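You operate a simulated robot arm through the tools that you are given. There is no shell and no other tool. Be economical: measure what you need, move in short steps, check, and stop when the job is done.

You are at the controls of a simulated two-armed robot. One attempt, no reset.

## Task
Wipe up the spill on the boot bench with the dishcloth and put it back.

The check looks at the end state, three seconds after you hand in, the way a careful person would. Anything else that was tipped, shoved, dropped, spilled or broken makes it a failure.

## Robot
Two 7-joint arms with two-finger parallel grippers on one trunk, on a base that drives. Base frame: it is fixed to the floor where the robot stands at the start and does not move with it; the origin is under the middle of the robot, x ahead of it, y to its left, z up. Readings come in mm, degrees, newtons and seconds.
The left shoulder is at the start at [50, 168, 907], the right one opposite. Payload 1.57 kg a hand.
Tool frame (each hand has its own): the origin (TCP) lies between the finger pads and is the grasp point; the fingertips stand 30 mm ahead of it; z points along the fingers, y is the line along which they close. Largest opening 80 mm; finger width 17, thickness 12; the body of the gripper, 40 by 82 mm, starts 80 mm behind the TCP.
Orientation is that of the tool frame in the base frame, as a unit quaternion [x, y, z, w]. With the fingers straight down and closing along the base's y, the tool's x points along the base's -x, its y along +y and its z along -z.

## Interface
- The arms move only by the tool jog_arm. It takes "left_steps", "right_steps" or both (then of equal length, played together; a hand with none holds still); each is a list that holds one entry, the list of rows, each a list of 7 numbers: the shift along the base's x, y, z in units of 150 mm (1.0 is 150 mm), then the turn, a rotation vector about the base's x, y, z in units of 60 degrees (1.0 is 60 degrees), then the finger opening in mm, from 0 to 80. In form: [[[x, y, z, ax, ay, az, grip], ...]]. A call has 1 to 12 rows; each row is the pose to reach, as a shift and turn from the pose commanded when the call began. A call with a number of a shift or a turn outside -1 to 1 is refused whole. Rows are played at 5 a second. More than 50 mm and 8.6 degrees between two rows, or a gripper value outside its range, and nothing of the call is played. A pose out of reach is approached as far as the arm can. The call stops where the force on the tool passes 40 N (or 10 N more than at its start, if that is more) or the arm is blocked; 0.2 s more then pass. The fingers move at their own pace (about 45 mm/s each) and stop on an object; they squeeze with about 27 N. The grip force told is the motor's: it shows also when the fingers shut on nothing. Time passes only in rows, and 0.2 s behind the last, so rows that repeat a pose let the fingers close. The reply holds the time, the measured pose of the TCP, the force on the tool along the base axes, the opening and the grip force, in the units named above and with some noise, with the torque about the TCP (base axes, N m) and any sound that the robot's microphone picked up.
- Cameras (640 x 400 px; columns grow to the right, rows downward): "scene" is now at [101.9, 26.7, 1098.9]; the picture's right is [0.28, -0.96, 0.00], its down [-0.76, -0.22, -0.61] and it looks along [0.58, 0.17, -0.79] (base axes); focal length 277 px, centre (320, 200). "left" rides on the left gripper at [72, 7, -122] in its tool frame; the picture's right is [-0.09, 1.00, 0.00], its down [-0.84, -0.08, -0.54] and it looks along [-0.54, -0.05, 0.84] (tool axes); focal length 238 px, centre (320, 200). "right" rides on the right gripper at [72, -7, -122] in its tool frame; the picture's right is [0.09, 1.00, 0.00], its down [-0.84, 0.08, -0.54] and it looks along [-0.54, 0.05, 0.84] (tool axes); focal length 238 px, centre (320, 200). There is no depth. A picture from a camera that has moved, and an enlarged one, comes with that camera's place and axes in the base frame and with its lens. The place of the scene camera against the robot may be out by one fixed shift of up to 18 mm in any direction.
- snapshot(camera): a new picture of that camera. The clock stands still meanwhile.
- move_column(by): slides the trunk up (or, below 0, down) by that many mm; the arms and the scene camera ride with it, the base frame stays. It gives what a move gives, with no picture.
- drive_base(legs): drives the robot by 1 to 6 legs, each [ahead, left, turn to the left] in mm, mm and degrees, along the robot's own axes; the way and the turn of a leg run together, so that a leg with both is an arc; at most 1500 mm and 180 degrees a leg. The arms and the cameras ride along, it lands a little off, and it stops where it bumps. It gives what a move gives.
- head_to(pan, tilt): turns the head with the scene camera to pan (to the left, within 80 degrees either way) and tilt (down, from -29 to 69), counted from straight ahead of the robot. It gives what a move gives.
- close_up(camera, box): a new picture of the part [left, top, right, bottom] of that camera's present view, enlarged. The clock stands still meanwhile.
- job_done(): hands the job in; it is judged then, once.

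Go step by step. Nothing tells you exact positions but the pictures and the camera data: compare them with the known pose of the tool, close in by small moves and look again before you grip or let go. The budget is 120 turns and 88 pictures, counting those below and the enlarged ones. Unless the task says otherwise, let go and move clear before handing in, and close with one line.

The tools are called as a command line: name --argument value ..., lists and objects as JSON in quotes. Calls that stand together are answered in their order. jog_arm: Moves the arms, as the interface text tells. Its arguments: {"type":"object","properties":{"left_steps":{"type":"array","items":{"type":"array","items":{"type":"array","items":{"type":"number"}}}},"right_steps":{"type":"array","items":{"type":"array","items":{"type":"array","items":{"type":"number"}}}}},"required":[]} The other tools are called the same way: move_column (by) slides the trunk up or down; drive_base (legs) drives the base; head_to (pan, tilt) turns the head that bears the scene camera; snapshot (camera) takes a picture; close_up (camera, box) takes an enlarged picture of a part of a camera's view; job_done () hands the job in.

At the start:

```text
time_s: 0.0
left_position: [436.7, 363.4, 740.7]
left_tcp_rot: [0.0, 1.0, 0.0, 0.001]
left_ft_force: [-0.7, 0.4, -0.1]
left_torque: [0.01, 0.0, -0.02]
left_grip_width: 80.2
left_grasp_force: 0.0
right_position: [447.4, -29.5, 735.4]
right_tcp_rot: [0.001, 1.0, 0.0, 0.001]
right_ft_force: [0.5, -0.5, 0.5]
right_torque: [0.01, -0.02, 0.02]
right_grip_width: 80.0
right_grasp_force: 0.1
trunk travel left (down, up): [-75.0, 368.0]
robot x, y, heading: [0.2, -2.9, -0.0]
head pan, tilt: [16.3, 52.6]
```

scene: 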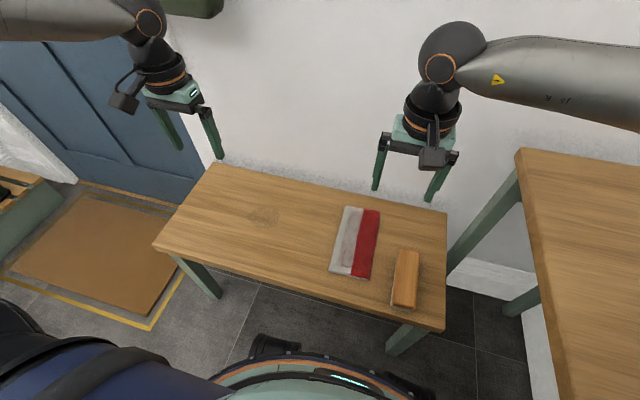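
right: 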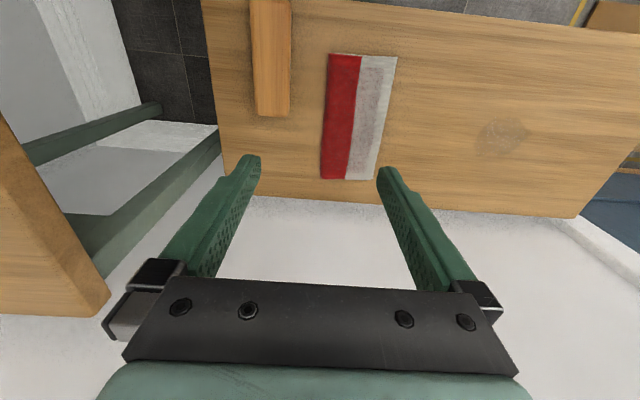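
left: 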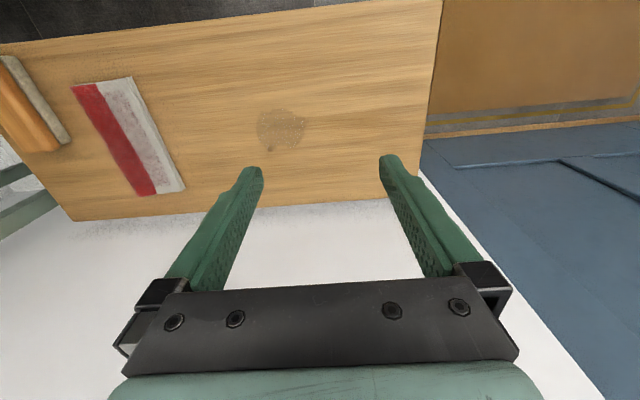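

I see the bench with a faint mark left of the middle (about x 506, y 329), a folded cloth (about 494, 39) and a wooden brush or block beside it. I'll take close-ups before planning.

close_up --camera "scene" --box '[150, 150, 450, 340]'

close_up --camera "left" --box '[0, 40, 400, 240]'

close_up --camera "right" --box '[220, 0, 560, 212]'

```text
2.11 times, centred on (300, 245) of scene
camera zoom: at [101.9, 26.7, 1098.9], right [0.28, -0.96, 0.0], down [-0.76, -0.22, -0.61], along [0.58, 0.17, -0.79], focal length 584 px, centre (362, 105)
```

zoom: 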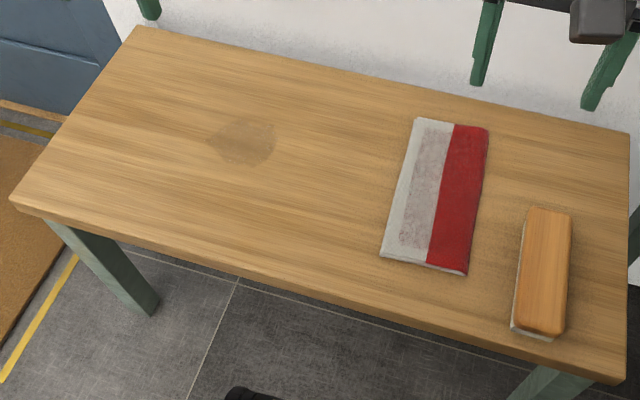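

```text
1.60 times, centred on (200, 140) of left
camera zoom: at [366.1, 369.7, 861.3], right [0.09, 1.0, 0.0], down [0.84, -0.08, 0.54], along [0.54, -0.05, -0.84], focal length 381 px, centre (512, 296)
```

zoom: 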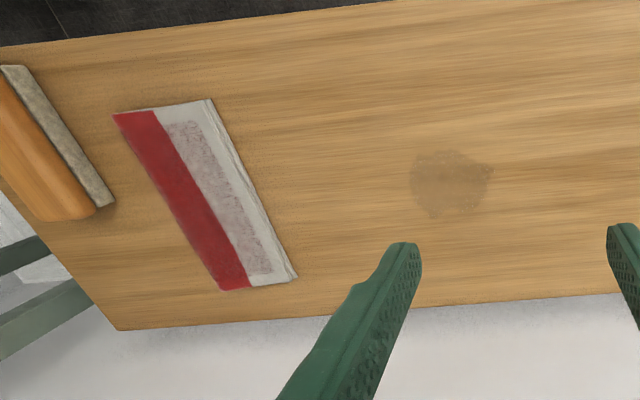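

```text
1.88 times, centred on (390, 106) of right
camera zoom: at [374.8, -36.2, 857.9], right [-0.09, 1.0, 0.0], down [0.84, 0.07, 0.54], along [0.54, 0.05, -0.84], focal length 449 px, centre (188, 377)
```

zoom: 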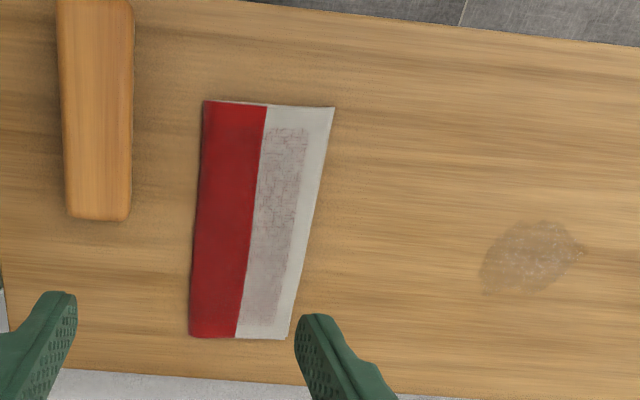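

The three views agree best if the bench top is nearer z ≈ 450 than 406, putting the spill near (478, 293) and the cloth centre near (481, 32), about 205 x 100 mm. The left hand can reach both, so I'll move the right hand aside and bring the left one toward the cloth.

jog_arm --left_steps '[[[0, -0.25, -0.1, 0, 0, 0, 80], [0, -0.5, -0.2, 0, 0, 0, 80], [0, -0.75, -0.3, 0, 0, 0, 80], [0, -1, -0.4, 0, 0, 0, 80]]]' --right_steps '[[[0, -0.2, 0.15, 0, 0, 0, 80], [0, -0.4, 0.3, 0, 0, 0, 80], [0, -0.6, 0.45, 0, 0, 0, 80], [0, -0.8, 0.6, 0, 0, 0, 80]]]'

jog_arm --left_steps '[[[0, -0.25, -0.15, 0, 0, 0, 80], [0, -0.5, -0.3, 0, 0, 0, 80], [0, -0.75, -0.45, 0, 0, 0, 80], [0, -1, -0.6, 0, 0, 0, 80]]]'

snapshot --camera "left"

snapshot --camera "scene"

```text
time_s: 1.0
left_position: [436.9, 213.0, 680.7]
left_tcp_rot: [0.0, 1.0, -0.001, -0.001]
left_ft_force: [-0.5, 0.0, 0.6]
left_torque: [0.0, -0.01, -0.03]
left_grip_width: 80.1
left_grasp_force: 0.0
right_position: [447.1, -150.4, 824.5]
right_tcp_rot: [0.0, 1.0, 0.0, 0.0]
right_ft_force: [0.1, -0.8, -0.1]
right_torque: [-0.04, -0.01, -0.01]
right_grip_width: 79.9
right_grasp_force: 0.1
trunk travel left (down, up): [-75.0, 368.0]
robot x, y, heading: [0.8, -0.0, 0.3]
head pan, tilt: [16.3, 52.6]
```

```text
time_s: 2.0
left_position: [401.8, 156.9, 649.8]
left_tcp_rot: [0.0, 1.0, -0.001, 0.001]
left_ft_force: [-0.5, 1.5, 1.0]
left_torque: [-0.01, -0.02, 0.0]
left_grip_width: 80.1
left_grasp_force: 0.1
left hand out of reach, approached as far as the arm can: row 2, 3, 4
right_position: [447.8, -148.5, 824.4]
right_tcp_rot: [0.001, 1.0, 0.001, 0.001]
right_ft_force: [0.4, 0.1, 0.2]
right_torque: [0.01, 0.0, -0.03]
right_grip_width: 80.1
right_grasp_force: 0.0
trunk travel left (down, up): [-75.0, 368.0]
robot x, y, heading: [4.3, -1.8, -0.3]
head pan, tilt: [16.3, 52.6]
```

```text
81 pictures are left
camera left: at [330.6, 162.9, 770.9], right [0.09, 1.0, 0.0], down [0.84, -0.08, 0.54], along [0.54, -0.05, -0.84], focal length 238 px, centre (320, 200)
```

left: 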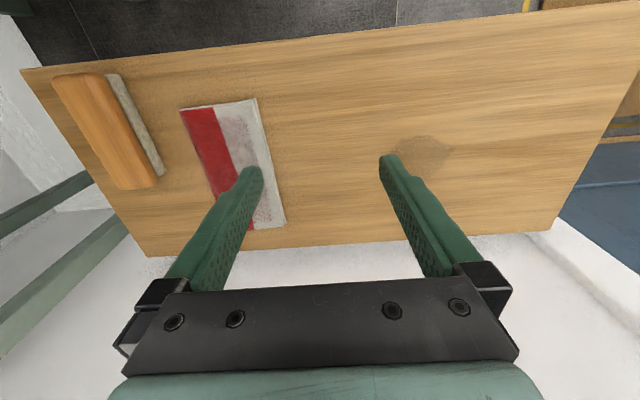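

```text
80 pictures are left
camera scene: at [101.9, 26.7, 1098.9], right [0.28, -0.96, 0.0], down [-0.76, -0.22, -0.61], along [0.58, 0.17, -0.79], focal length 277 px, centre (320, 200)
```

scene: 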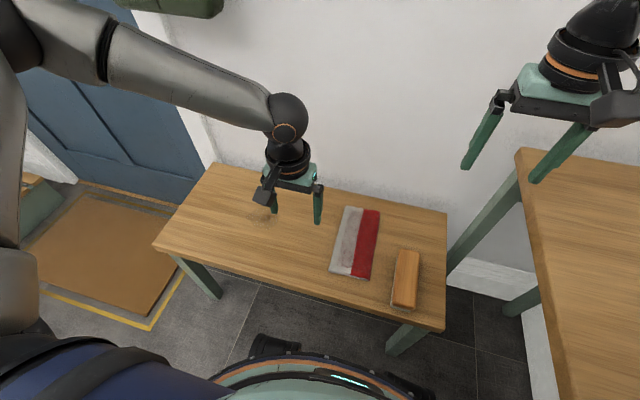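

The left hand can't reach across to the cloth, so I'll use the right hand and shift the base to the left. First I retract the left hand to a tidy spot and look again.

jog_arm --left_steps '[[[0, 0.25, 0.2, 0, 0, 0, 80], [0, 0.5, 0.4, 0, 0, 0, 80], [0, 0.75, 0.6, 0, 0, 0, 80], [0, 1, 0.8, 0, 0, 0, 80], [-0.2, 1, 1, 0, 0, 0, 80], [-0.4, 1, 1, 0, 0, 0, 80]]]'

drive_base --legs '[[0, 150, 0]]'

snapshot --camera "scene"

snapshot --camera "right"

```text
time_s: 3.4
left_position: [342.2, 306.2, 799.3]
left_tcp_rot: [0.001, 1.0, 0.0, 0.0]
left_ft_force: [-0.3, 0.1, 0.1]
left_torque: [0.02, 0.01, -0.01]
left_grip_width: 79.7
left_grasp_force: 0.0
right_position: [446.7, -148.6, 825.1]
right_tcp_rot: [0.0, 1.0, 0.001, 0.001]
right_ft_force: [-0.4, 0.5, -0.4]
right_torque: [0.0, 0.03, 0.01]
right_grip_width: 79.8
right_grasp_force: 0.1
trunk travel left (down, up): [-75.0, 368.0]
robot x, y, heading: [-1.4, -0.9, 0.1]
head pan, tilt: [16.3, 52.6]
```

```text
time_s: 4.8
left_position: [342.5, 454.2, 799.9]
left_tcp_rot: [0.0, 1.0, 0.0, 0.0]
left_ft_force: [0.2, 0.5, -0.3]
left_torque: [-0.05, 0.01, 0.02]
left_grip_width: 80.1
left_grasp_force: 0.0
right_position: [446.4, -0.3, 824.5]
right_tcp_rot: [0.001, 1.0, 0.0, 0.001]
right_ft_force: [-1.2, -0.5, 0.0]
right_torque: [0.03, -0.02, 0.02]
right_grip_width: 80.1
right_grasp_force: 0.0
trunk travel left (down, up): [-75.0, 368.0]
robot x, y, heading: [-0.5, 151.8, -0.2]
head pan, tilt: [16.3, 52.6]
```

```text
79 pictures are left
camera scene: at [101.8, 174.4, 1098.9], right [0.28, -0.96, 0.0], down [-0.76, -0.22, -0.61], along [0.58, 0.17, -0.79], focal length 277 px, centre (320, 200)
```

scene: 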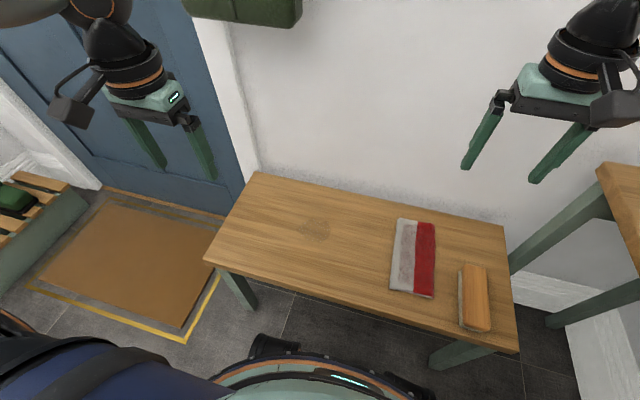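

```text
78 pictures are left
camera right: at [374.8, -8.1, 946.5], right [-0.09, 1.0, 0.0], down [0.84, 0.07, 0.54], along [0.54, 0.05, -0.84], focal length 238 px, centre (320, 200)
```

right: 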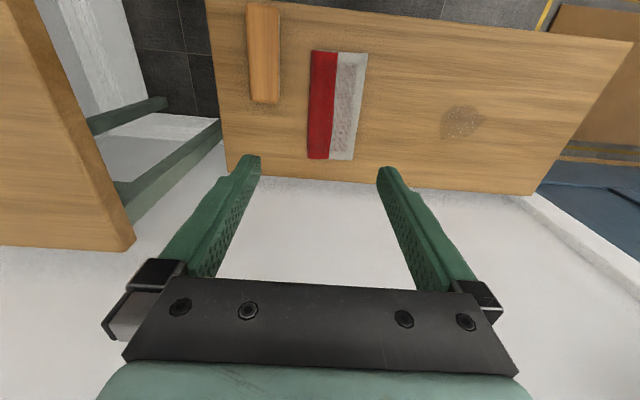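

Now I'll bring the right hand down over the cloth to about 110 mm above it and look.

jog_arm --right_steps '[[[0.06, 0.05, -0.25, 0, 0, 0, 80], [0.12, 0.1, -0.5, 0, 0, 0, 80], [0.18, 0.15, -0.75, 0, 0, 0, 80], [0.23, 0.21, -1, 0, 0, 0, 80]]]'

jog_arm --right_steps '[[[0, 0, -0.25, 0, 0, 0, 80], [0, 0, -0.5, 0, 0, 0, 80], [0, 0, -0.7, 0, 0, 0, 80]]]'

snapshot --camera "right"

snapshot --camera "scene"

```text
time_s: 5.8
left_position: [343.1, 454.9, 799.4]
left_tcp_rot: [0.0, 1.0, 0.0, 0.0]
left_ft_force: [0.0, 0.9, -0.3]
left_torque: [0.02, 0.01, 0.01]
left_grip_width: 80.1
left_grasp_force: 0.0
right_position: [480.8, 30.4, 672.7]
right_tcp_rot: [0.001, 1.0, 0.001, 0.001]
right_ft_force: [0.1, -1.1, 0.1]
right_torque: [-0.02, 0.0, 0.04]
right_grip_width: 79.7
right_grasp_force: 0.1
trunk travel left (down, up): [-75.0, 368.0]
robot x, y, heading: [-1.2, 148.0, 0.0]
head pan, tilt: [16.3, 52.6]
```

```text
time_s: 6.6
left_position: [342.4, 453.8, 801.0]
left_tcp_rot: [0.0, 1.0, 0.0, 0.0]
left_ft_force: [0.0, 0.3, 0.1]
left_torque: [0.02, -0.01, 0.01]
left_grip_width: 79.8
left_grasp_force: 0.2
right_position: [480.2, 29.7, 569.5]
right_tcp_rot: [0.0, 1.0, 0.001, 0.0]
right_ft_force: [0.4, -0.1, -0.5]
right_torque: [0.0, 0.01, -0.01]
right_grip_width: 80.1
right_grasp_force: 0.1
trunk travel left (down, up): [-75.0, 368.0]
robot x, y, heading: [3.2, 148.5, 0.0]
head pan, tilt: [16.3, 52.6]
```

```text
77 pictures are left
camera right: at [408.6, 23.1, 690.8], right [-0.09, 1.0, 0.0], down [0.84, 0.08, 0.54], along [0.54, 0.05, -0.84], focal length 238 px, centre (320, 200)
```

right: 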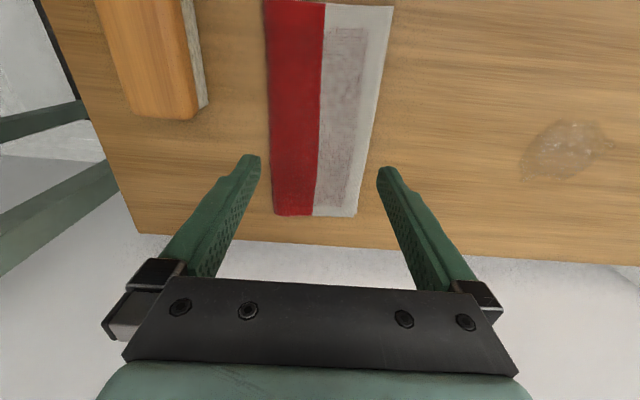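

```text
76 pictures are left
camera scene: at [101.8, 174.4, 1099.0], right [0.28, -0.96, 0.0], down [-0.76, -0.22, -0.61], along [0.58, 0.17, -0.79], focal length 277 px, centre (320, 200)
```

scene: 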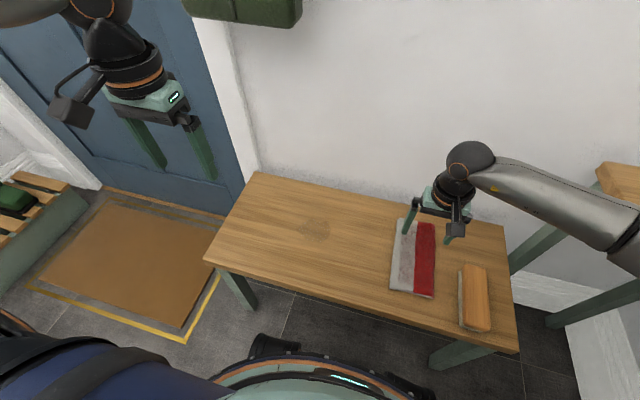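

Triangulating again gives a cloth top of about z ≈ 453, so contact should come at TCP z ≈ 483. I'll lower to just above it with the fingers part closed and look.

jog_arm --right_steps '[[[0, 0, -0.2, 0, 0, 0, 60], [0, 0, -0.4, 0, 0, 0, 45], [0, 0, -0.5, 0, 0, 0, 45]]]'

snapshot --camera "right"

close_up --camera "scene" --box '[360, 150, 520, 340]'

```text
time_s: 7.4
left_position: [343.5, 454.6, 800.5]
left_tcp_rot: [0.0, 1.0, -0.001, 0.0]
left_ft_force: [0.2, 0.5, 0.2]
left_torque: [0.04, -0.02, 0.03]
left_grip_width: 80.0
left_grasp_force: 0.0
right_position: [479.8, 30.2, 494.2]
right_tcp_rot: [0.001, 1.0, 0.0, 0.001]
right_ft_force: [-0.2, 0.1, -0.6]
right_torque: [-0.01, 0.04, -0.01]
right_grip_width: 45.0
right_grasp_force: 0.1
trunk travel left (down, up): [-75.0, 368.0]
robot x, y, heading: [-0.5, 148.2, -0.2]
head pan, tilt: [16.3, 52.6]
```

```text
75 pictures are left
camera right: at [408.8, 23.5, 616.2], right [-0.09, 1.0, 0.0], down [0.84, 0.08, 0.54], along [0.54, 0.05, -0.84], focal length 238 px, centre (320, 200)
```

right: 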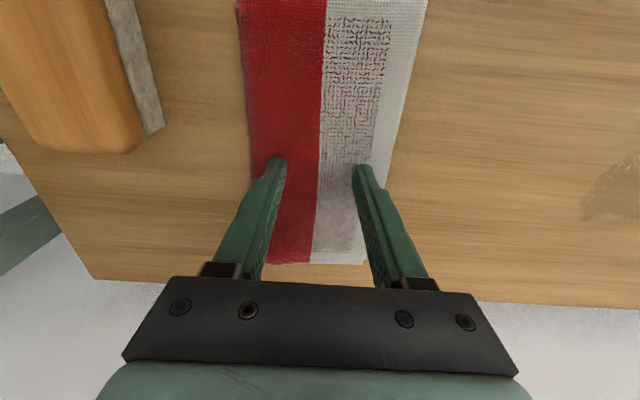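

```text
2.11 times, centred on (440, 245) of scene
camera zoom: at [101.8, 174.4, 1099.0], right [0.28, -0.96, 0.0], down [-0.76, -0.22, -0.61], along [0.58, 0.17, -0.79], focal length 584 px, centre (67, 105)
```

zoom: 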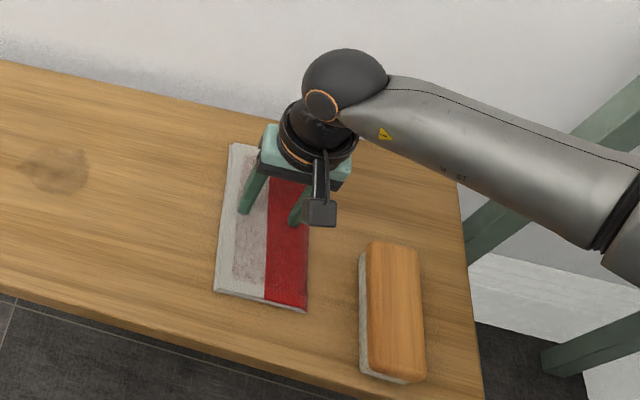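

The fingers straddle the cloth's middle just above it. Now I'll lower in 4 mm steps until I feel contact.

jog_arm --right_steps '[[[0, 0, -0.03, 0, 0, 0, 45], [0, 0, -0.05, 0, 0, 0, 45], [0, 0, -0.07, 0, 0, 0, 45]]]'

```text
time_s: 8.2
left_position: [343.0, 454.3, 801.1]
left_tcp_rot: [0.001, 1.0, 0.0, 0.002]
left_ft_force: [-0.4, 0.3, 0.5]
left_torque: [0.0, -0.01, 0.03]
left_grip_width: 80.0
left_grasp_force: 0.0
right_position: [480.8, 29.3, 485.1]
right_tcp_rot: [0.002, 1.0, 0.002, 0.001]
right_ft_force: [-2.9, -0.8, 10.2]
right_torque: [0.0, 0.07, -0.03]
right_grip_width: 44.9
right_grasp_force: 0.1
trunk travel left (down, up): [-75.0, 368.0]
robot x, y, heading: [-2.0, 149.3, 0.4]
head pan, tilt: [16.3, 52.6]
```

Contact came at TCP z ≈ 485 with about 10 N. I'll close the fingers now to see whether the cloth bunches.

jog_arm --right_steps '[[[0, 0, 0, 0, 0, 0, 30], [0, 0, 0, 0, 0, 0, 15], [0, 0, 0, 0, 0, 0, 0], [0, 0, 0, 0, 0, 0, 0], [0, 0, 0, 0, 0, 0, 0]]]'

snapshot --camera "right"

```text
time_s: 9.4
left_position: [342.0, 453.0, 801.7]
left_tcp_rot: [0.0, 1.0, 0.0, 0.0]
left_ft_force: [-0.5, -0.1, -0.2]
left_torque: [0.02, -0.03, -0.03]
left_grip_width: 80.2
left_grasp_force: 0.1
right_position: [480.9, 31.6, 485.5]
right_tcp_rot: [0.0, 1.0, 0.001, 0.003]
right_ft_force: [1.6, 1.6, 16.6]
right_torque: [0.09, -0.04, -0.09]
right_grip_width: 8.3
right_grasp_force: 26.9
trunk travel left (down, up): [-75.0, 368.0]
robot x, y, heading: [2.5, 146.9, 0.0]
head pan, tilt: [16.3, 52.6]
```

```text
73 pictures are left
camera right: at [409.1, 23.7, 607.2], right [-0.09, 1.0, 0.0], down [0.83, 0.07, 0.55], along [0.54, 0.05, -0.84], focal length 238 px, centre (320, 200)
```

right: 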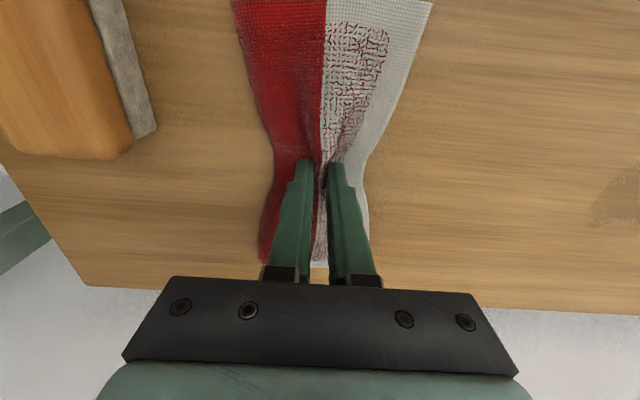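

The cloth is soft and bunched between the fingers, with 27 N at 8 mm. I'll lift 90 mm and check that it comes along.

jog_arm --right_steps '[[[0, 0, 0.1, 0, 0, 0, 0], [0, 0, 0.25, 0, 0, 0, 0], [0, 0, 0.4, 0, 0, 0, 0], [0, 0, 0.6, 0, 0, 0, 0]]]'

snapshot --camera "right"

snapshot --camera "scene"

```text
time_s: 10.4
left_position: [341.7, 453.9, 800.4]
left_tcp_rot: [-0.001, 1.0, 0.0, 0.0]
left_ft_force: [-0.2, 0.3, 0.4]
left_torque: [0.02, 0.0, -0.03]
left_grip_width: 80.2
left_grasp_force: 0.1
right_position: [481.1, 29.9, 572.8]
right_tcp_rot: [0.0, 1.0, 0.0, 0.0]
right_ft_force: [-0.7, 0.4, -0.1]
right_torque: [0.04, -0.01, -0.04]
right_grip_width: 7.7
right_grasp_force: 26.7
trunk travel left (down, up): [-75.0, 368.0]
robot x, y, heading: [2.2, 151.2, 0.2]
head pan, tilt: [16.3, 52.6]
```

```text
72 pictures are left
camera right: at [409.4, 23.6, 695.4], right [-0.09, 1.0, 0.0], down [0.84, 0.08, 0.54], along [0.54, 0.05, -0.84], focal length 238 px, centre (320, 200)
```

right: 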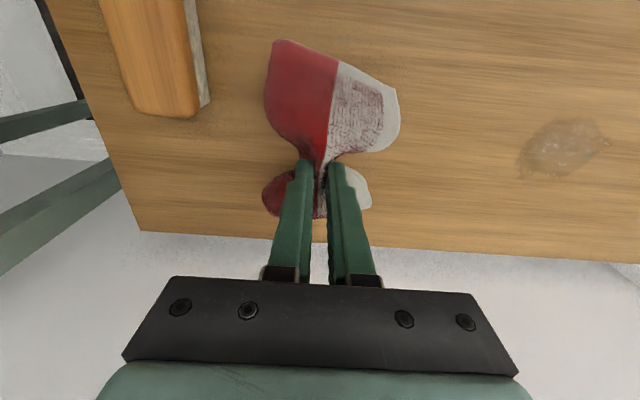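

```text
71 pictures are left
camera scene: at [101.9, 174.4, 1098.9], right [0.28, -0.96, 0.0], down [-0.76, -0.22, -0.61], along [0.58, 0.17, -0.79], focal length 277 px, centre (320, 200)
```

scene: 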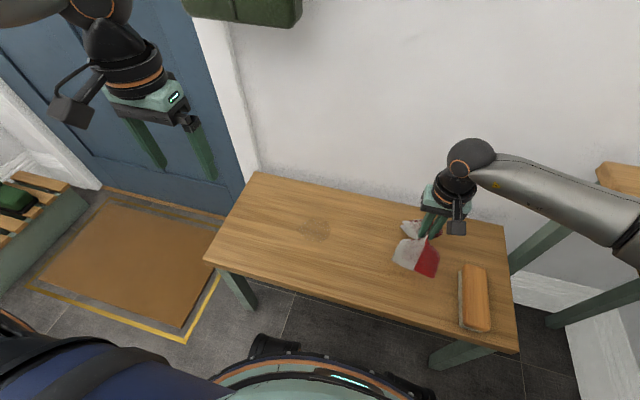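

The cloth is held. The spill is about 75 mm wide around (480, 298). I'll raise the cloth a bit more and drive left, keeping the base short of the floor mat.

jog_arm --right_steps '[[[0, 0, 0.25, 0, 0, 0, 0], [0, 0, 0.4, 0, 0, 0, 0]]]'

drive_base --legs '[[0, 190, 0]]'

jog_arm --right_steps '[[[0, 0.2, 0, 0, 0, 0, 0], [0, 0.4, -0.1, 0, 0, 0, 0], [0, 0.52, -0.25, 0, 0, 0, 0]]]'

snapshot --camera "right"

snapshot --camera "scene"

```text
time_s: 11.0
left_position: [343.0, 454.3, 800.7]
left_tcp_rot: [0.0, 1.0, 0.0, -0.001]
left_ft_force: [-0.8, 0.3, 0.4]
left_torque: [0.01, -0.03, 0.04]
left_grip_width: 80.2
left_grasp_force: 0.1
right_position: [480.3, 30.3, 635.4]
right_tcp_rot: [0.001, 1.0, 0.0, 0.0]
right_ft_force: [-0.3, 0.7, -0.7]
right_torque: [0.02, -0.01, -0.05]
right_grip_width: 7.8
right_grasp_force: 26.6
trunk travel left (down, up): [-75.0, 368.0]
robot x, y, heading: [-1.7, 148.0, 0.1]
head pan, tilt: [16.3, 52.6]
```

```text
time_s: 12.5
left_position: [342.9, 643.4, 799.9]
left_tcp_rot: [0.001, 1.0, -0.001, 0.0]
left_ft_force: [-0.8, 0.1, -0.3]
left_torque: [0.0, 0.03, 0.03]
left_grip_width: 79.9
left_grasp_force: 0.0
right_position: [481.5, 219.9, 634.5]
right_tcp_rot: [0.0, 1.0, 0.001, 0.001]
right_ft_force: [1.0, 0.2, 0.0]
right_torque: [0.01, -0.02, -0.03]
right_grip_width: 7.6
right_grasp_force: 26.5
trunk travel left (down, up): [-75.0, 368.0]
robot x, y, heading: [1.5, 337.8, 0.0]
head pan, tilt: [16.3, 52.6]
```

```text
time_s: 13.3
left_position: [342.9, 643.7, 799.4]
left_tcp_rot: [0.0, 1.0, 0.0, 0.0]
left_ft_force: [-0.6, 1.3, 0.5]
left_torque: [0.03, 0.0, 0.0]
left_grip_width: 79.6
left_grasp_force: 0.0
right_position: [481.3, 297.9, 597.1]
right_tcp_rot: [0.001, 1.0, 0.001, 0.001]
right_ft_force: [-0.2, 0.0, -0.5]
right_torque: [0.01, 0.03, -0.04]
right_grip_width: 7.8
right_grasp_force: 27.5
trunk travel left (down, up): [-75.0, 368.0]
robot x, y, heading: [-2.0, 336.2, 0.1]
head pan, tilt: [16.3, 52.6]
```

```text
70 pictures are left
camera right: at [410.3, 291.4, 717.7], right [-0.09, 1.0, 0.0], down [0.84, 0.07, 0.54], along [0.54, 0.05, -0.84], focal length 238 px, centre (320, 200)
```

right: 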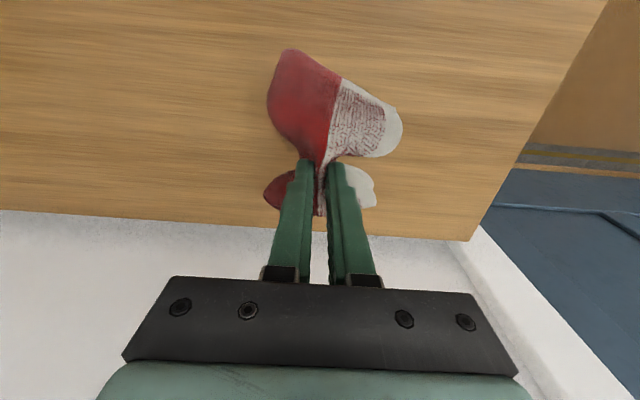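

```text
69 pictures are left
camera scene: at [101.7, 364.3, 1099.0], right [0.28, -0.96, 0.0], down [-0.76, -0.22, -0.61], along [0.58, 0.17, -0.79], focal length 277 px, centre (320, 200)
```

scene: 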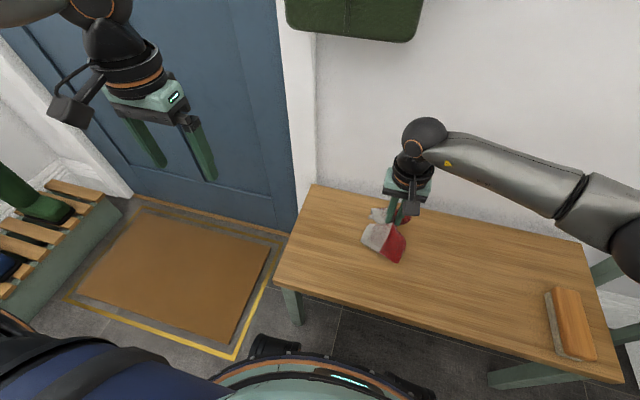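

The cloth is over the spill. Now I'll lower it until it presses lightly on the bench.

jog_arm --right_steps '[[[0, 0, -0.2, 0, 0, 0, 0], [0, 0, -0.4, 0, 0, 0, 0], [0, 0, -0.6, 0, 0, 0, 0], [0, 0, -0.7, 0, 0, 0, 0], [0, 0, -0.73, 0, 0, 0, 0], [0, 0, -0.75, 0, 0, 0, 0]]]'

snapshot --camera "right"

```text
time_s: 14.7
left_position: [341.7, 643.9, 799.4]
left_tcp_rot: [0.0, 1.0, 0.0, 0.001]
left_ft_force: [0.0, 0.2, 0.4]
left_torque: [0.01, -0.02, 0.0]
left_grip_width: 79.9
left_grasp_force: 0.0
right_position: [482.8, 299.3, 486.5]
right_tcp_rot: [0.001, 1.0, 0.003, 0.004]
right_ft_force: [-0.3, 0.6, 21.8]
right_torque: [0.11, 0.06, -0.03]
right_grip_width: 7.8
right_grasp_force: 27.1
trunk travel left (down, up): [-75.0, 368.0]
robot x, y, heading: [0.3, 337.8, -0.1]
head pan, tilt: [16.3, 52.6]
```

```text
68 pictures are left
camera right: at [410.2, 292.1, 608.5], right [-0.09, 1.0, 0.0], down [0.83, 0.07, 0.55], along [0.55, 0.05, -0.84], focal length 238 px, centre (320, 200)
```

right: 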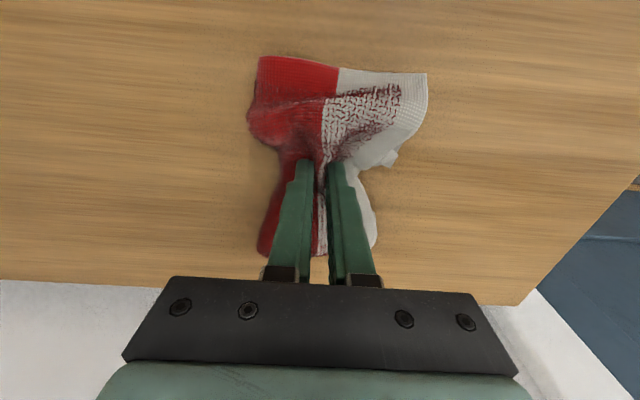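

Pressing at about 20 N. I'll ease off slightly and wipe in overlapping strokes covering roughly ±45 mm around the spill.

jog_arm --right_steps '[[[0, 0.15, 0.01, 0, 0, 0, 0], [0, 0.3, 0.01, 0, 0, 0, 0], [0.15, 0.3, 0.01, 0, 0, 0, 0], [0.25, 0.1, 0.01, 0, 0, 0, 0], [0.25, -0.12, 0.01, 0, 0, 0, 0], [0.25, -0.3, 0.01, 0, 0, 0, 0], [0.05, -0.3, 0.01, 0, 0, 0, 0], [0, -0.1, 0.01, 0, 0, 0, 0], [0, 0.15, 0.01, 0, 0, 0, 0], [-0.12, 0.3, 0.01, 0, 0, 0, 0], [-0.25, 0.2, 0.01, 0, 0, 0, 0], [-0.25, 0, 0.01, 0, 0, 0, 0]]]'

jog_arm --right_steps '[[[0, -0.2, 0, 0, 0, 0, 0], [0.15, -0.3, 0, 0, 0, 0, 0], [0.25, -0.1, 0, 0, 0, 0, 0], [0.25, 0.1, 0, 0, 0, 0, 0], [0.25, 0.3, 0, 0, 0, 0, 0], [0.45, 0.2, 0, 0, 0, 0, 0], [0.5, 0, 0, 0, 0, 0, 0], [0.3, 0, 0, 0, 0, 0, 0], [0.1, 0, 0, 0, 0, 0, 0], [0, 0.2, 0, 0, 0, 0, 0], [0.2, 0.05, 0, 0, 0, 0, 0], [0.25, 0, 0, 0, 0, 0, 0]]]'

jog_arm --right_steps '[[[0, 0, 0.2, 0, 0, 0, 0], [0, 0, 0.4, 0, 0, 0, 0], [0, -0.15, 0.7, 0, 0, 0, 0], [0, -0.4, 0.9, 0, 0, 0, 0], [0, -0.65, 0.9, 0, 0, 0, 0], [0, -0.9, 0.9, 0, 0, 0, 0]]]'

snapshot --camera "right"

close_up --camera "scene" --box '[270, 150, 590, 350]'

```text
time_s: 17.3
left_position: [341.7, 643.3, 800.1]
left_tcp_rot: [0.0, 1.0, 0.0, 0.0]
left_ft_force: [-0.7, -0.4, 0.4]
left_torque: [0.01, 0.02, 0.0]
left_grip_width: 79.9
left_grasp_force: 0.1
right_position: [441.5, 300.4, 486.7]
right_tcp_rot: [0.001, 1.0, 0.003, 0.001]
right_ft_force: [-1.6, 7.4, 18.8]
right_torque: [0.26, 0.02, -0.05]
right_grip_width: 8.0
right_grasp_force: 26.9
trunk travel left (down, up): [-75.0, 368.0]
robot x, y, heading: [-2.3, 337.3, 0.2]
head pan, tilt: [16.3, 52.6]
```

```text
time_s: 19.9
left_position: [341.9, 644.1, 800.0]
left_tcp_rot: [0.0, 1.0, 0.0, 0.001]
left_ft_force: [0.3, -0.2, -0.4]
left_torque: [0.0, -0.03, 0.0]
left_grip_width: 80.2
left_grasp_force: 0.0
right_position: [481.0, 299.9, 487.5]
right_tcp_rot: [0.0, 1.0, 0.001, 0.0]
right_ft_force: [-4.6, 5.9, 19.6]
right_torque: [0.26, 0.2, -0.02]
right_grip_width: 7.9
right_grasp_force: 27.0
trunk travel left (down, up): [-75.0, 368.0]
robot x, y, heading: [-1.0, 338.4, -0.1]
head pan, tilt: [16.3, 52.6]
```

```text
refused: row 3 steps farther than a row can; nothing moved
```

```text
67 pictures are left
camera right: at [409.1, 292.5, 608.5], right [-0.09, 1.0, 0.0], down [0.84, 0.07, 0.54], along [0.54, 0.05, -0.84], focal length 238 px, centre (320, 200)
```

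right: 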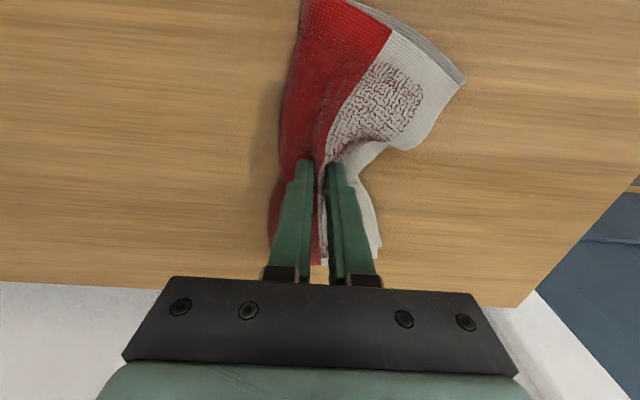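

```text
2.00 times, centred on (430, 250) of scene
camera zoom: at [100.3, 364.6, 1099.1], right [0.28, -0.96, 0.0], down [-0.76, -0.22, -0.61], along [0.58, 0.17, -0.79], focal length 555 px, centre (100, 100)
```

zoom: 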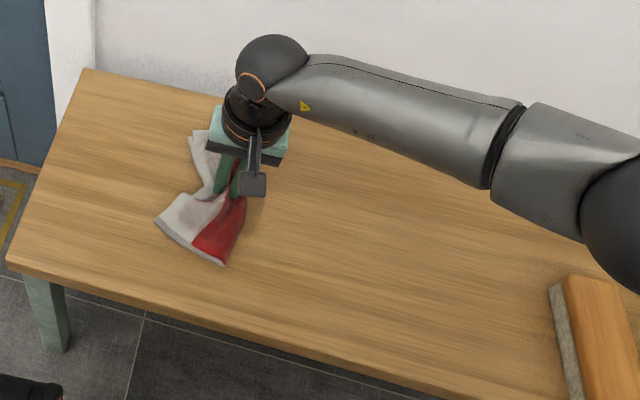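

The wipe strokes ran at about 19 N. I'll lift straight up and move aside to see whether the spill is gone.

jog_arm --right_steps '[[[0, 0, 0.25, 0, 0, 0, 0], [0, 0, 0.5, 0, 0, 0, 0], [0, 0, 0.8, 0, 0, 0, 0], [0, -0.2, 0.95, 0, 0, 0, 0], [0, -0.5, 0.95, 0, 0, 0, 0], [0, -0.75, 0.95, 0, 0, 0, 0], [0, -1, 0.95, 0, 0, 0, 0]]]'

snapshot --camera "right"

close_up --camera "scene" --box '[270, 150, 590, 350]'

```text
time_s: 21.5
left_position: [343.9, 644.6, 800.6]
left_tcp_rot: [0.0, 1.0, 0.0, 0.001]
left_ft_force: [0.5, 0.4, 0.1]
left_torque: [-0.02, 0.01, -0.02]
left_grip_width: 79.9
left_grasp_force: 0.0
right_position: [481.9, 148.0, 630.2]
right_tcp_rot: [0.0, 1.0, 0.002, 0.001]
right_ft_force: [-0.5, 0.0, -0.1]
right_torque: [0.03, 0.02, -0.08]
right_grip_width: 7.7
right_grasp_force: 26.5
trunk travel left (down, up): [-75.0, 368.0]
robot x, y, heading: [-4.1, 339.9, -0.2]
head pan, tilt: [16.3, 52.6]
```

```text
65 pictures are left
camera right: at [409.8, 141.0, 750.6], right [-0.09, 1.0, 0.0], down [0.84, 0.08, 0.54], along [0.54, 0.05, -0.84], focal length 238 px, centre (320, 200)
```

right: 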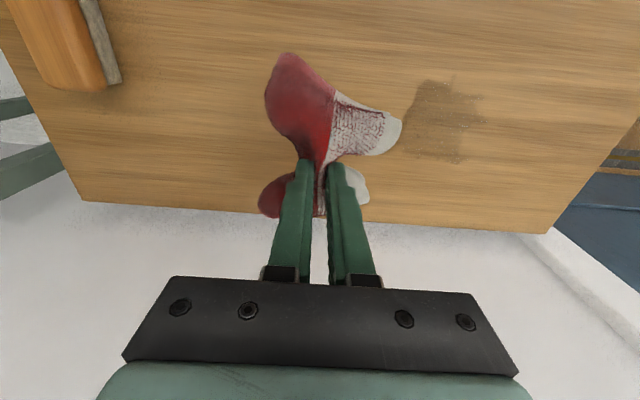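

```text
2.00 times, centred on (430, 250) of scene
camera zoom: at [101.8, 364.3, 1098.9], right [0.28, -0.96, 0.0], down [-0.76, -0.22, -0.61], along [0.58, 0.17, -0.79], focal length 555 px, centre (100, 100)
```

zoom: 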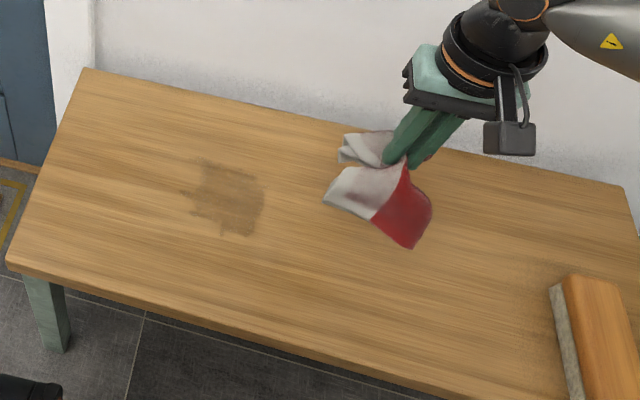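

The mark has changed shape, now squarish and a bit darker, so liquid was spread and partly absorbed. I'll look closer.

close_up --camera "right" --box '[340, 40, 540, 200]'

close_up --camera "scene" --box '[340, 210, 440, 280]'

```text
2.50 times, centred on (440, 120) of right
camera zoom: at [409.8, 141.0, 750.6], right [-0.09, 1.0, 0.0], down [0.84, 0.08, 0.54], along [0.54, 0.05, -0.84], focal length 596 px, centre (20, 400)
```

zoom: 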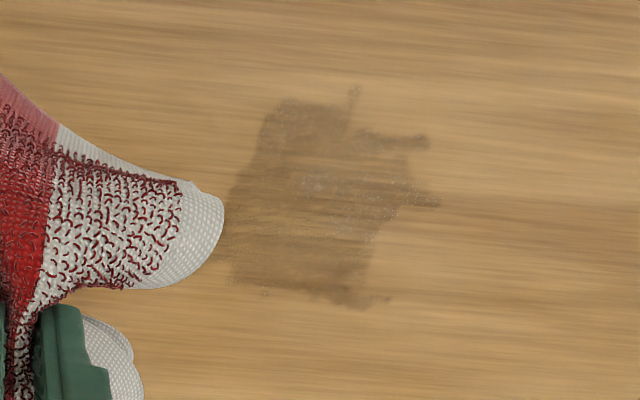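

```text
5.71 times, centred on (390, 245) of scene
camera zoom: at [101.8, 364.3, 1098.9], right [0.28, -0.96, 0.0], down [-0.76, -0.22, -0.61], along [0.58, 0.17, -0.79], focal length 1585 px, centre (-80, -57)
```

zoom: 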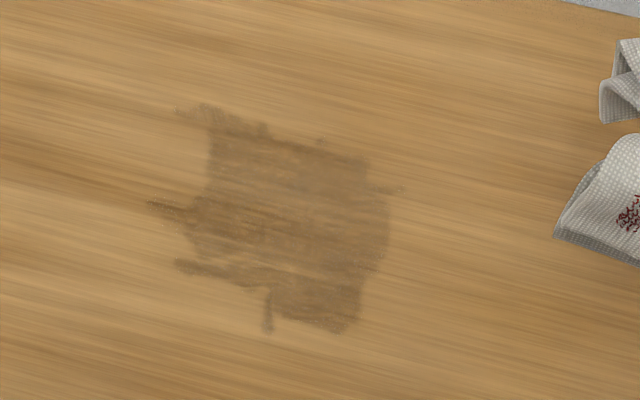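

The liquid is smeared over about 100 x 100 mm around (473, 302). I'll wipe again in an inward spiral from outside the mark, after nudging the base 40 mm left for reach.

drive_base --legs '[[0, 40, 0]]'

jog_arm --right_steps '[[[-0.2, 0.2, 0, 0, 0, 0, 0], [-0.4, 0.33, -0.2, 0, 0, 0, 0], [-0.4, 0.33, -0.45, 0, 0, 0, 0], [-0.4, 0.33, -0.7, 0, 0, 0, 0], [-0.4, 0.33, -0.9, 0, 0, 0, 0], [-0.4, 0.33, -0.955, 0, 0, 0, 0]]]'

```text
time_s: 22.4
left_position: [343.8, 684.0, 799.7]
left_tcp_rot: [0.0, 1.0, 0.0, 0.0]
left_ft_force: [-1.0, 0.2, -0.1]
left_torque: [0.0, 0.0, 0.02]
left_grip_width: 79.6
left_grasp_force: 0.1
right_position: [481.3, 187.4, 629.5]
right_tcp_rot: [0.001, 1.0, 0.001, 0.001]
right_ft_force: [-0.6, 0.8, -0.2]
right_torque: [-0.02, 0.03, -0.05]
right_grip_width: 7.8
right_grasp_force: 27.0
trunk travel left (down, up): [-75.0, 368.0]
robot x, y, heading: [-4.3, 376.4, 0.1]
head pan, tilt: [16.3, 52.6]
```

```text
time_s: 23.8
left_position: [341.0, 682.9, 800.9]
left_tcp_rot: [0.0, 1.0, 0.0, 0.001]
left_ft_force: [-0.3, 0.2, 0.3]
left_torque: [0.01, 0.0, -0.03]
left_grip_width: 79.9
left_grasp_force: 0.0
right_position: [422.5, 238.2, 489.4]
right_tcp_rot: [0.001, 1.0, 0.002, 0.003]
right_ft_force: [-3.6, -0.5, 27.3]
right_torque: [-0.06, 0.1, -0.05]
right_grip_width: 8.0
right_grasp_force: 26.9
trunk travel left (down, up): [-75.0, 368.0]
robot x, y, heading: [0.1, 375.7, -0.1]
head pan, tilt: [16.3, 52.6]
```

jog_arm --right_steps '[[[0, 0.28, 0.015, 0, 0, 0, 0], [0, 0.55, 0.015, 0, 0, 0, 0], [0, 0.83, 0.015, 0, 0, 0, 0], [0.24, 0.83, 0.015, 0, 0, 0, 0], [0.48, 0.83, 0.015, 0, 0, 0, 0], [0.7, 0.83, 0.015, 0, 0, 0, 0], [0.7, 0.55, 0.015, 0, 0, 0, 0], [0.7, 0.28, 0.015, 0, 0, 0, 0], [0.7, 0, 0.015, 0, 0, 0, 0], [0.45, 0, 0.015, 0, 0, 0, 0], [0.2, 0, 0.015, 0, 0, 0, 0], [0.2, 0.25, 0.015, 0, 0, 0, 0]]]'

jog_arm --right_steps '[[[0, 0.25, 0, 0, 0, 0, 0], [0, 0.42, 0, 0, 0, 0, 0], [0.17, 0.42, 0, 0, 0, 0, 0], [0.34, 0.42, 0, 0, 0, 0, 0], [0.34, 0.2, 0, 0, 0, 0, 0], [0.34, -0.06, 0, 0, 0, 0, 0], [0.17, -0.06, 0, 0, 0, 0, 0], [0.15, 0.15, 0, 0, 0, 0, 0], [0.15, 0.3, 0, 0, 0, 0, 0], [0.2, 0.1, 0, 0, 0, 0, 0], [0.15, 0.15, 0, 0, 0, 0, 0]]]'

jog_arm --right_steps '[[[0, 0, 0.25, 0, 0, 0, 0], [0, 0, 0.5, 0, 0, 0, 0], [0, 0, 0.8, 0, 0, 0, 0], [0, -0.2, 0.95, 0, 0, 0, 0], [0, -0.5, 0.95, 0, 0, 0, 0], [0, -0.75, 0.95, 0, 0, 0, 0], [0, -1, 0.95, 0, 0, 0, 0]]]'

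close_up --camera "right" --box '[240, 20, 540, 220]'

close_up --camera "scene" --box '[330, 170, 550, 310]'

```text
time_s: 26.4
left_position: [341.8, 683.3, 799.6]
left_tcp_rot: [0.0, 1.0, 0.0, 0.002]
left_ft_force: [-0.9, -0.2, 0.4]
left_torque: [0.01, -0.01, 0.03]
left_grip_width: 79.9
left_grasp_force: 0.1
right_position: [450.5, 272.0, 490.3]
right_tcp_rot: [0.002, 1.0, -0.001, 0.001]
right_ft_force: [-2.3, -6.9, 23.4]
right_torque: [-0.3, 0.06, 0.03]
right_grip_width: 8.0
right_grasp_force: 27.4
trunk travel left (down, up): [-75.0, 368.0]
robot x, y, heading: [2.2, 377.3, -0.1]
head pan, tilt: [16.3, 52.6]
```

```text
time_s: 28.8
left_position: [342.3, 683.0, 799.7]
left_tcp_rot: [-0.001, 1.0, 0.0, 0.001]
left_ft_force: [-0.2, 0.0, 0.3]
left_torque: [-0.01, -0.01, -0.03]
left_grip_width: 79.9
left_grasp_force: 0.0
right_position: [475.5, 294.1, 490.0]
right_tcp_rot: [0.003, 1.0, -0.001, 0.004]
right_ft_force: [7.8, -1.1, 18.5]
right_torque: [-0.06, -0.24, -0.01]
right_grip_width: 7.7
right_grasp_force: 27.1
trunk travel left (down, up): [-75.0, 368.0]
robot x, y, heading: [0.3, 378.3, -0.0]
head pan, tilt: [16.3, 52.6]
```

```text
time_s: 30.4
left_position: [342.8, 682.7, 800.3]
left_tcp_rot: [-0.001, 1.0, 0.0, 0.0]
left_ft_force: [0.1, 0.3, -0.6]
left_torque: [-0.04, -0.03, -0.01]
left_grip_width: 80.1
left_grasp_force: 0.0
right_position: [474.1, 148.0, 630.7]
right_tcp_rot: [0.001, 1.0, 0.001, 0.0]
right_ft_force: [-0.3, -0.3, -0.5]
right_torque: [0.01, -0.01, 0.0]
right_grip_width: 7.8
right_grasp_force: 27.2
trunk travel left (down, up): [-75.0, 368.0]
robot x, y, heading: [-2.8, 376.1, -0.0]
head pan, tilt: [16.3, 52.6]
```

```text
2.00 times, centred on (390, 120) of right
camera zoom: at [401.3, 141.4, 751.3], right [-0.09, 1.0, 0.0], down [0.84, 0.08, 0.54], along [0.54, 0.05, -0.84], focal length 477 px, centre (180, 360)
```

zoom: 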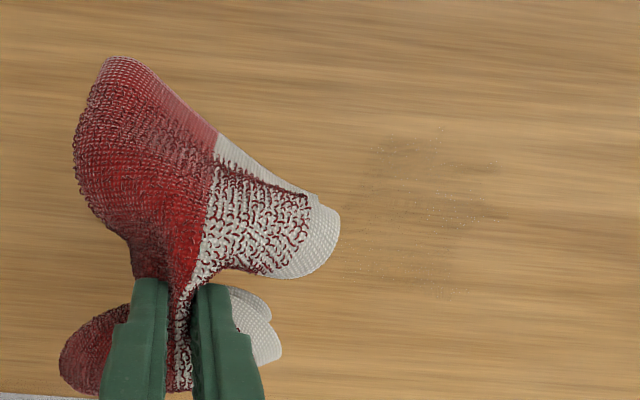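

```text
2.86 times, centred on (440, 240) of scene
camera zoom: at [101.8, 403.8, 1098.9], right [0.28, -0.96, 0.0], down [-0.76, -0.22, -0.61], along [0.58, 0.17, -0.79], focal length 792 px, centre (-23, 86)
```

zoom: 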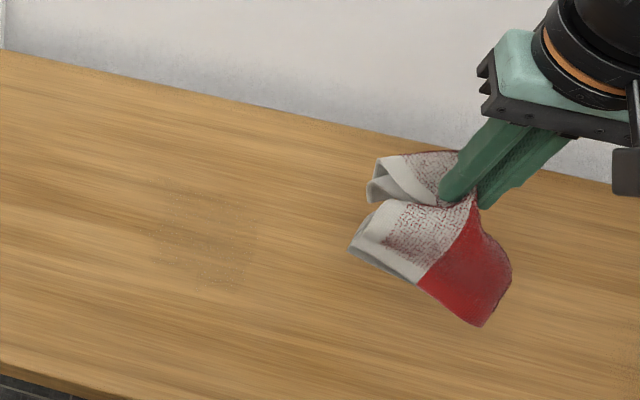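

Nearly gone; only a faint film remains. I'll make another full pass over the same area.

jog_arm --right_steps '[[[-0.15, 0.25, 0, 0, 0, 0, 0], [-0.3, 0.5, -0.1, 0, 0, 0, 0], [-0.35, 0.58, -0.35, 0, 0, 0, 0], [-0.35, 0.58, -0.6, 0, 0, 0, 0], [-0.35, 0.58, -0.85, 0, 0, 0, 0], [-0.35, 0.58, -0.94, 0, 0, 0, 0]]]'

jog_arm --right_steps '[[[0, 0.28, 0, 0, 0, 0, 0], [0, 0.55, 0, 0, 0, 0, 0], [0, 0.85, 0, 0, 0, 0, 0], [0.2, 0.85, 0, 0, 0, 0, 0], [0.2, 0.58, 0, 0, 0, 0, 0], [0.2, 0.3, 0, 0, 0, 0, 0], [0.2, 0, 0, 0, 0, 0, 0], [0.4, 0, 0, 0, 0, 0, 0], [0.4, 0.28, 0, 0, 0, 0, 0], [0.4, 0.55, 0, 0, 0, 0, 0], [0.4, 0.85, 0, 0, 0, 0, 0], [0.6, 0.85, 0, 0, 0, 0, 0]]]'

jog_arm --right_steps '[[[0, -0.28, 0, 0, 0, 0, 0], [0, -0.55, 0, 0, 0, 0, 0], [0, -0.85, 0, 0, 0, 0, 0], [0.13, -0.85, 0, 0, 0, 0, 0], [0.13, -0.55, 0, 0, 0, 0, 0], [0.13, -0.28, 0, 0, 0, 0, 0], [0, -0.15, 0, 0, 0, 0, 0], [-0.25, -0.15, 0, 0, 0, 0, 0], [-0.5, -0.25, 0, 0, 0, 0, 0], [-0.5, -0.5, 0, 0, 0, 0, 0], [-0.25, -0.6, 0, 0, 0, 0, 0], [-0.2, -0.4, 0, 0, 0, 0, 0]]]'

jog_arm --right_steps '[[[0, 0, 0.25, 0, 0, 0, 0], [0, 0, 0.5, 0, 0, 0, 0], [0, 0, 0.8, 0, 0, 0, 0], [0, -0.2, 0.95, 0, 0, 0, 0], [0, -0.5, 0.95, 0, 0, 0, 0], [0, -0.75, 0.95, 0, 0, 0, 0], [0, -1, 0.95, 0, 0, 0, 0]]]'

close_up --camera "right" --box '[240, 20, 540, 220]'

close_up --camera "scene" --box '[330, 170, 550, 310]'

```text
time_s: 31.8
left_position: [342.9, 683.8, 799.6]
left_tcp_rot: [0.0, 1.0, 0.0, 0.001]
left_ft_force: [-0.7, 0.7, -0.6]
left_torque: [0.01, -0.02, 0.0]
left_grip_width: 80.0
left_grasp_force: 0.1
right_position: [422.4, 235.1, 490.1]
right_tcp_rot: [0.002, 1.0, 0.001, 0.002]
right_ft_force: [-2.1, 0.0, 10.4]
right_torque: [0.04, 0.02, -0.01]
right_grip_width: 7.7
right_grasp_force: 26.8
trunk travel left (down, up): [-75.0, 368.0]
robot x, y, heading: [-1.0, 376.9, 0.2]
head pan, tilt: [16.3, 52.6]
```

```text
time_s: 34.4
left_position: [341.8, 683.0, 799.8]
left_tcp_rot: [0.0, 1.0, 0.0, 0.001]
left_ft_force: [0.6, -0.4, -0.4]
left_torque: [-0.02, 0.01, -0.03]
left_grip_width: 79.7
left_grasp_force: 0.1
right_position: [512.2, 363.7, 491.1]
right_tcp_rot: [0.0, 1.0, 0.002, 0.0]
right_ft_force: [-5.9, 0.5, 14.5]
right_torque: [0.03, 0.18, -0.05]
right_grip_width: 7.7
right_grasp_force: 27.1
trunk travel left (down, up): [-75.0, 368.0]
robot x, y, heading: [0.2, 377.7, -0.0]
head pan, tilt: [16.3, 52.6]
```

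```text
time_s: 37.0
left_position: [342.1, 684.3, 800.8]
left_tcp_rot: [-0.001, 1.0, 0.0, 0.001]
left_ft_force: [0.0, 1.0, -0.1]
left_torque: [-0.02, -0.01, 0.0]
left_grip_width: 79.7
left_grasp_force: 0.1
right_position: [482.7, 298.0, 489.8]
right_tcp_rot: [0.002, 1.0, -0.002, 0.002]
right_ft_force: [-1.3, -6.6, 16.1]
right_torque: [-0.2, 0.0, -0.02]
right_grip_width: 7.7
right_grasp_force: 26.8
trunk travel left (down, up): [-75.0, 368.0]
robot x, y, heading: [-2.6, 376.6, -0.1]
head pan, tilt: [16.3, 52.6]
```

```text
time_s: 38.6
left_position: [344.2, 683.1, 800.8]
left_tcp_rot: [0.0, 1.0, 0.0, 0.0]
left_ft_force: [0.2, 0.8, -0.4]
left_torque: [-0.01, 0.01, -0.01]
left_grip_width: 80.0
left_grasp_force: 0.1
right_position: [481.5, 149.2, 632.3]
right_tcp_rot: [0.0, 1.0, 0.001, 0.0]
right_ft_force: [0.3, -0.4, -0.3]
right_torque: [0.01, 0.0, -0.03]
right_grip_width: 7.8
right_grasp_force: 27.2
trunk travel left (down, up): [-75.0, 368.0]
robot x, y, heading: [-6.2, 379.1, 0.1]
head pan, tilt: [16.3, 52.6]
```

```text
2.00 times, centred on (390, 120) of right
camera zoom: at [409.5, 143.6, 753.5], right [-0.09, 1.0, 0.0], down [0.84, 0.07, 0.54], along [0.54, 0.05, -0.84], focal length 477 px, centre (180, 360)
```

zoom: 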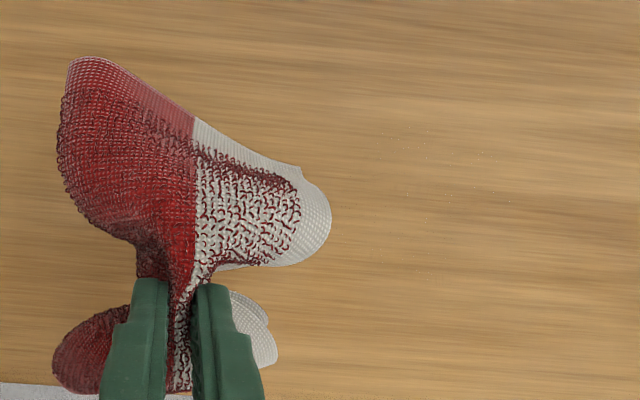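

```text
2.86 times, centred on (440, 240) of scene
camera zoom: at [101.8, 403.8, 1098.9], right [0.28, -0.96, 0.0], down [-0.76, -0.22, -0.61], along [0.58, 0.17, -0.79], focal length 792 px, centre (-23, 86)
```

zoom: 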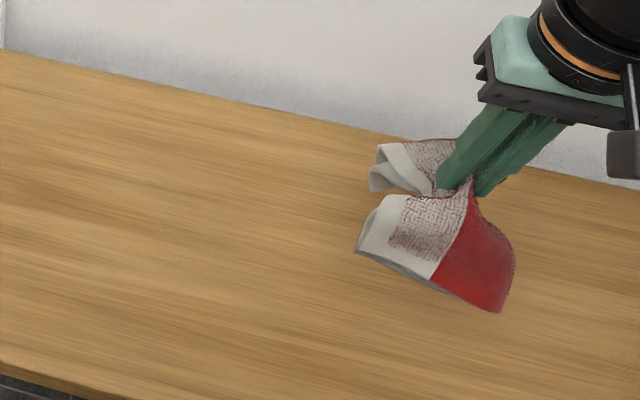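

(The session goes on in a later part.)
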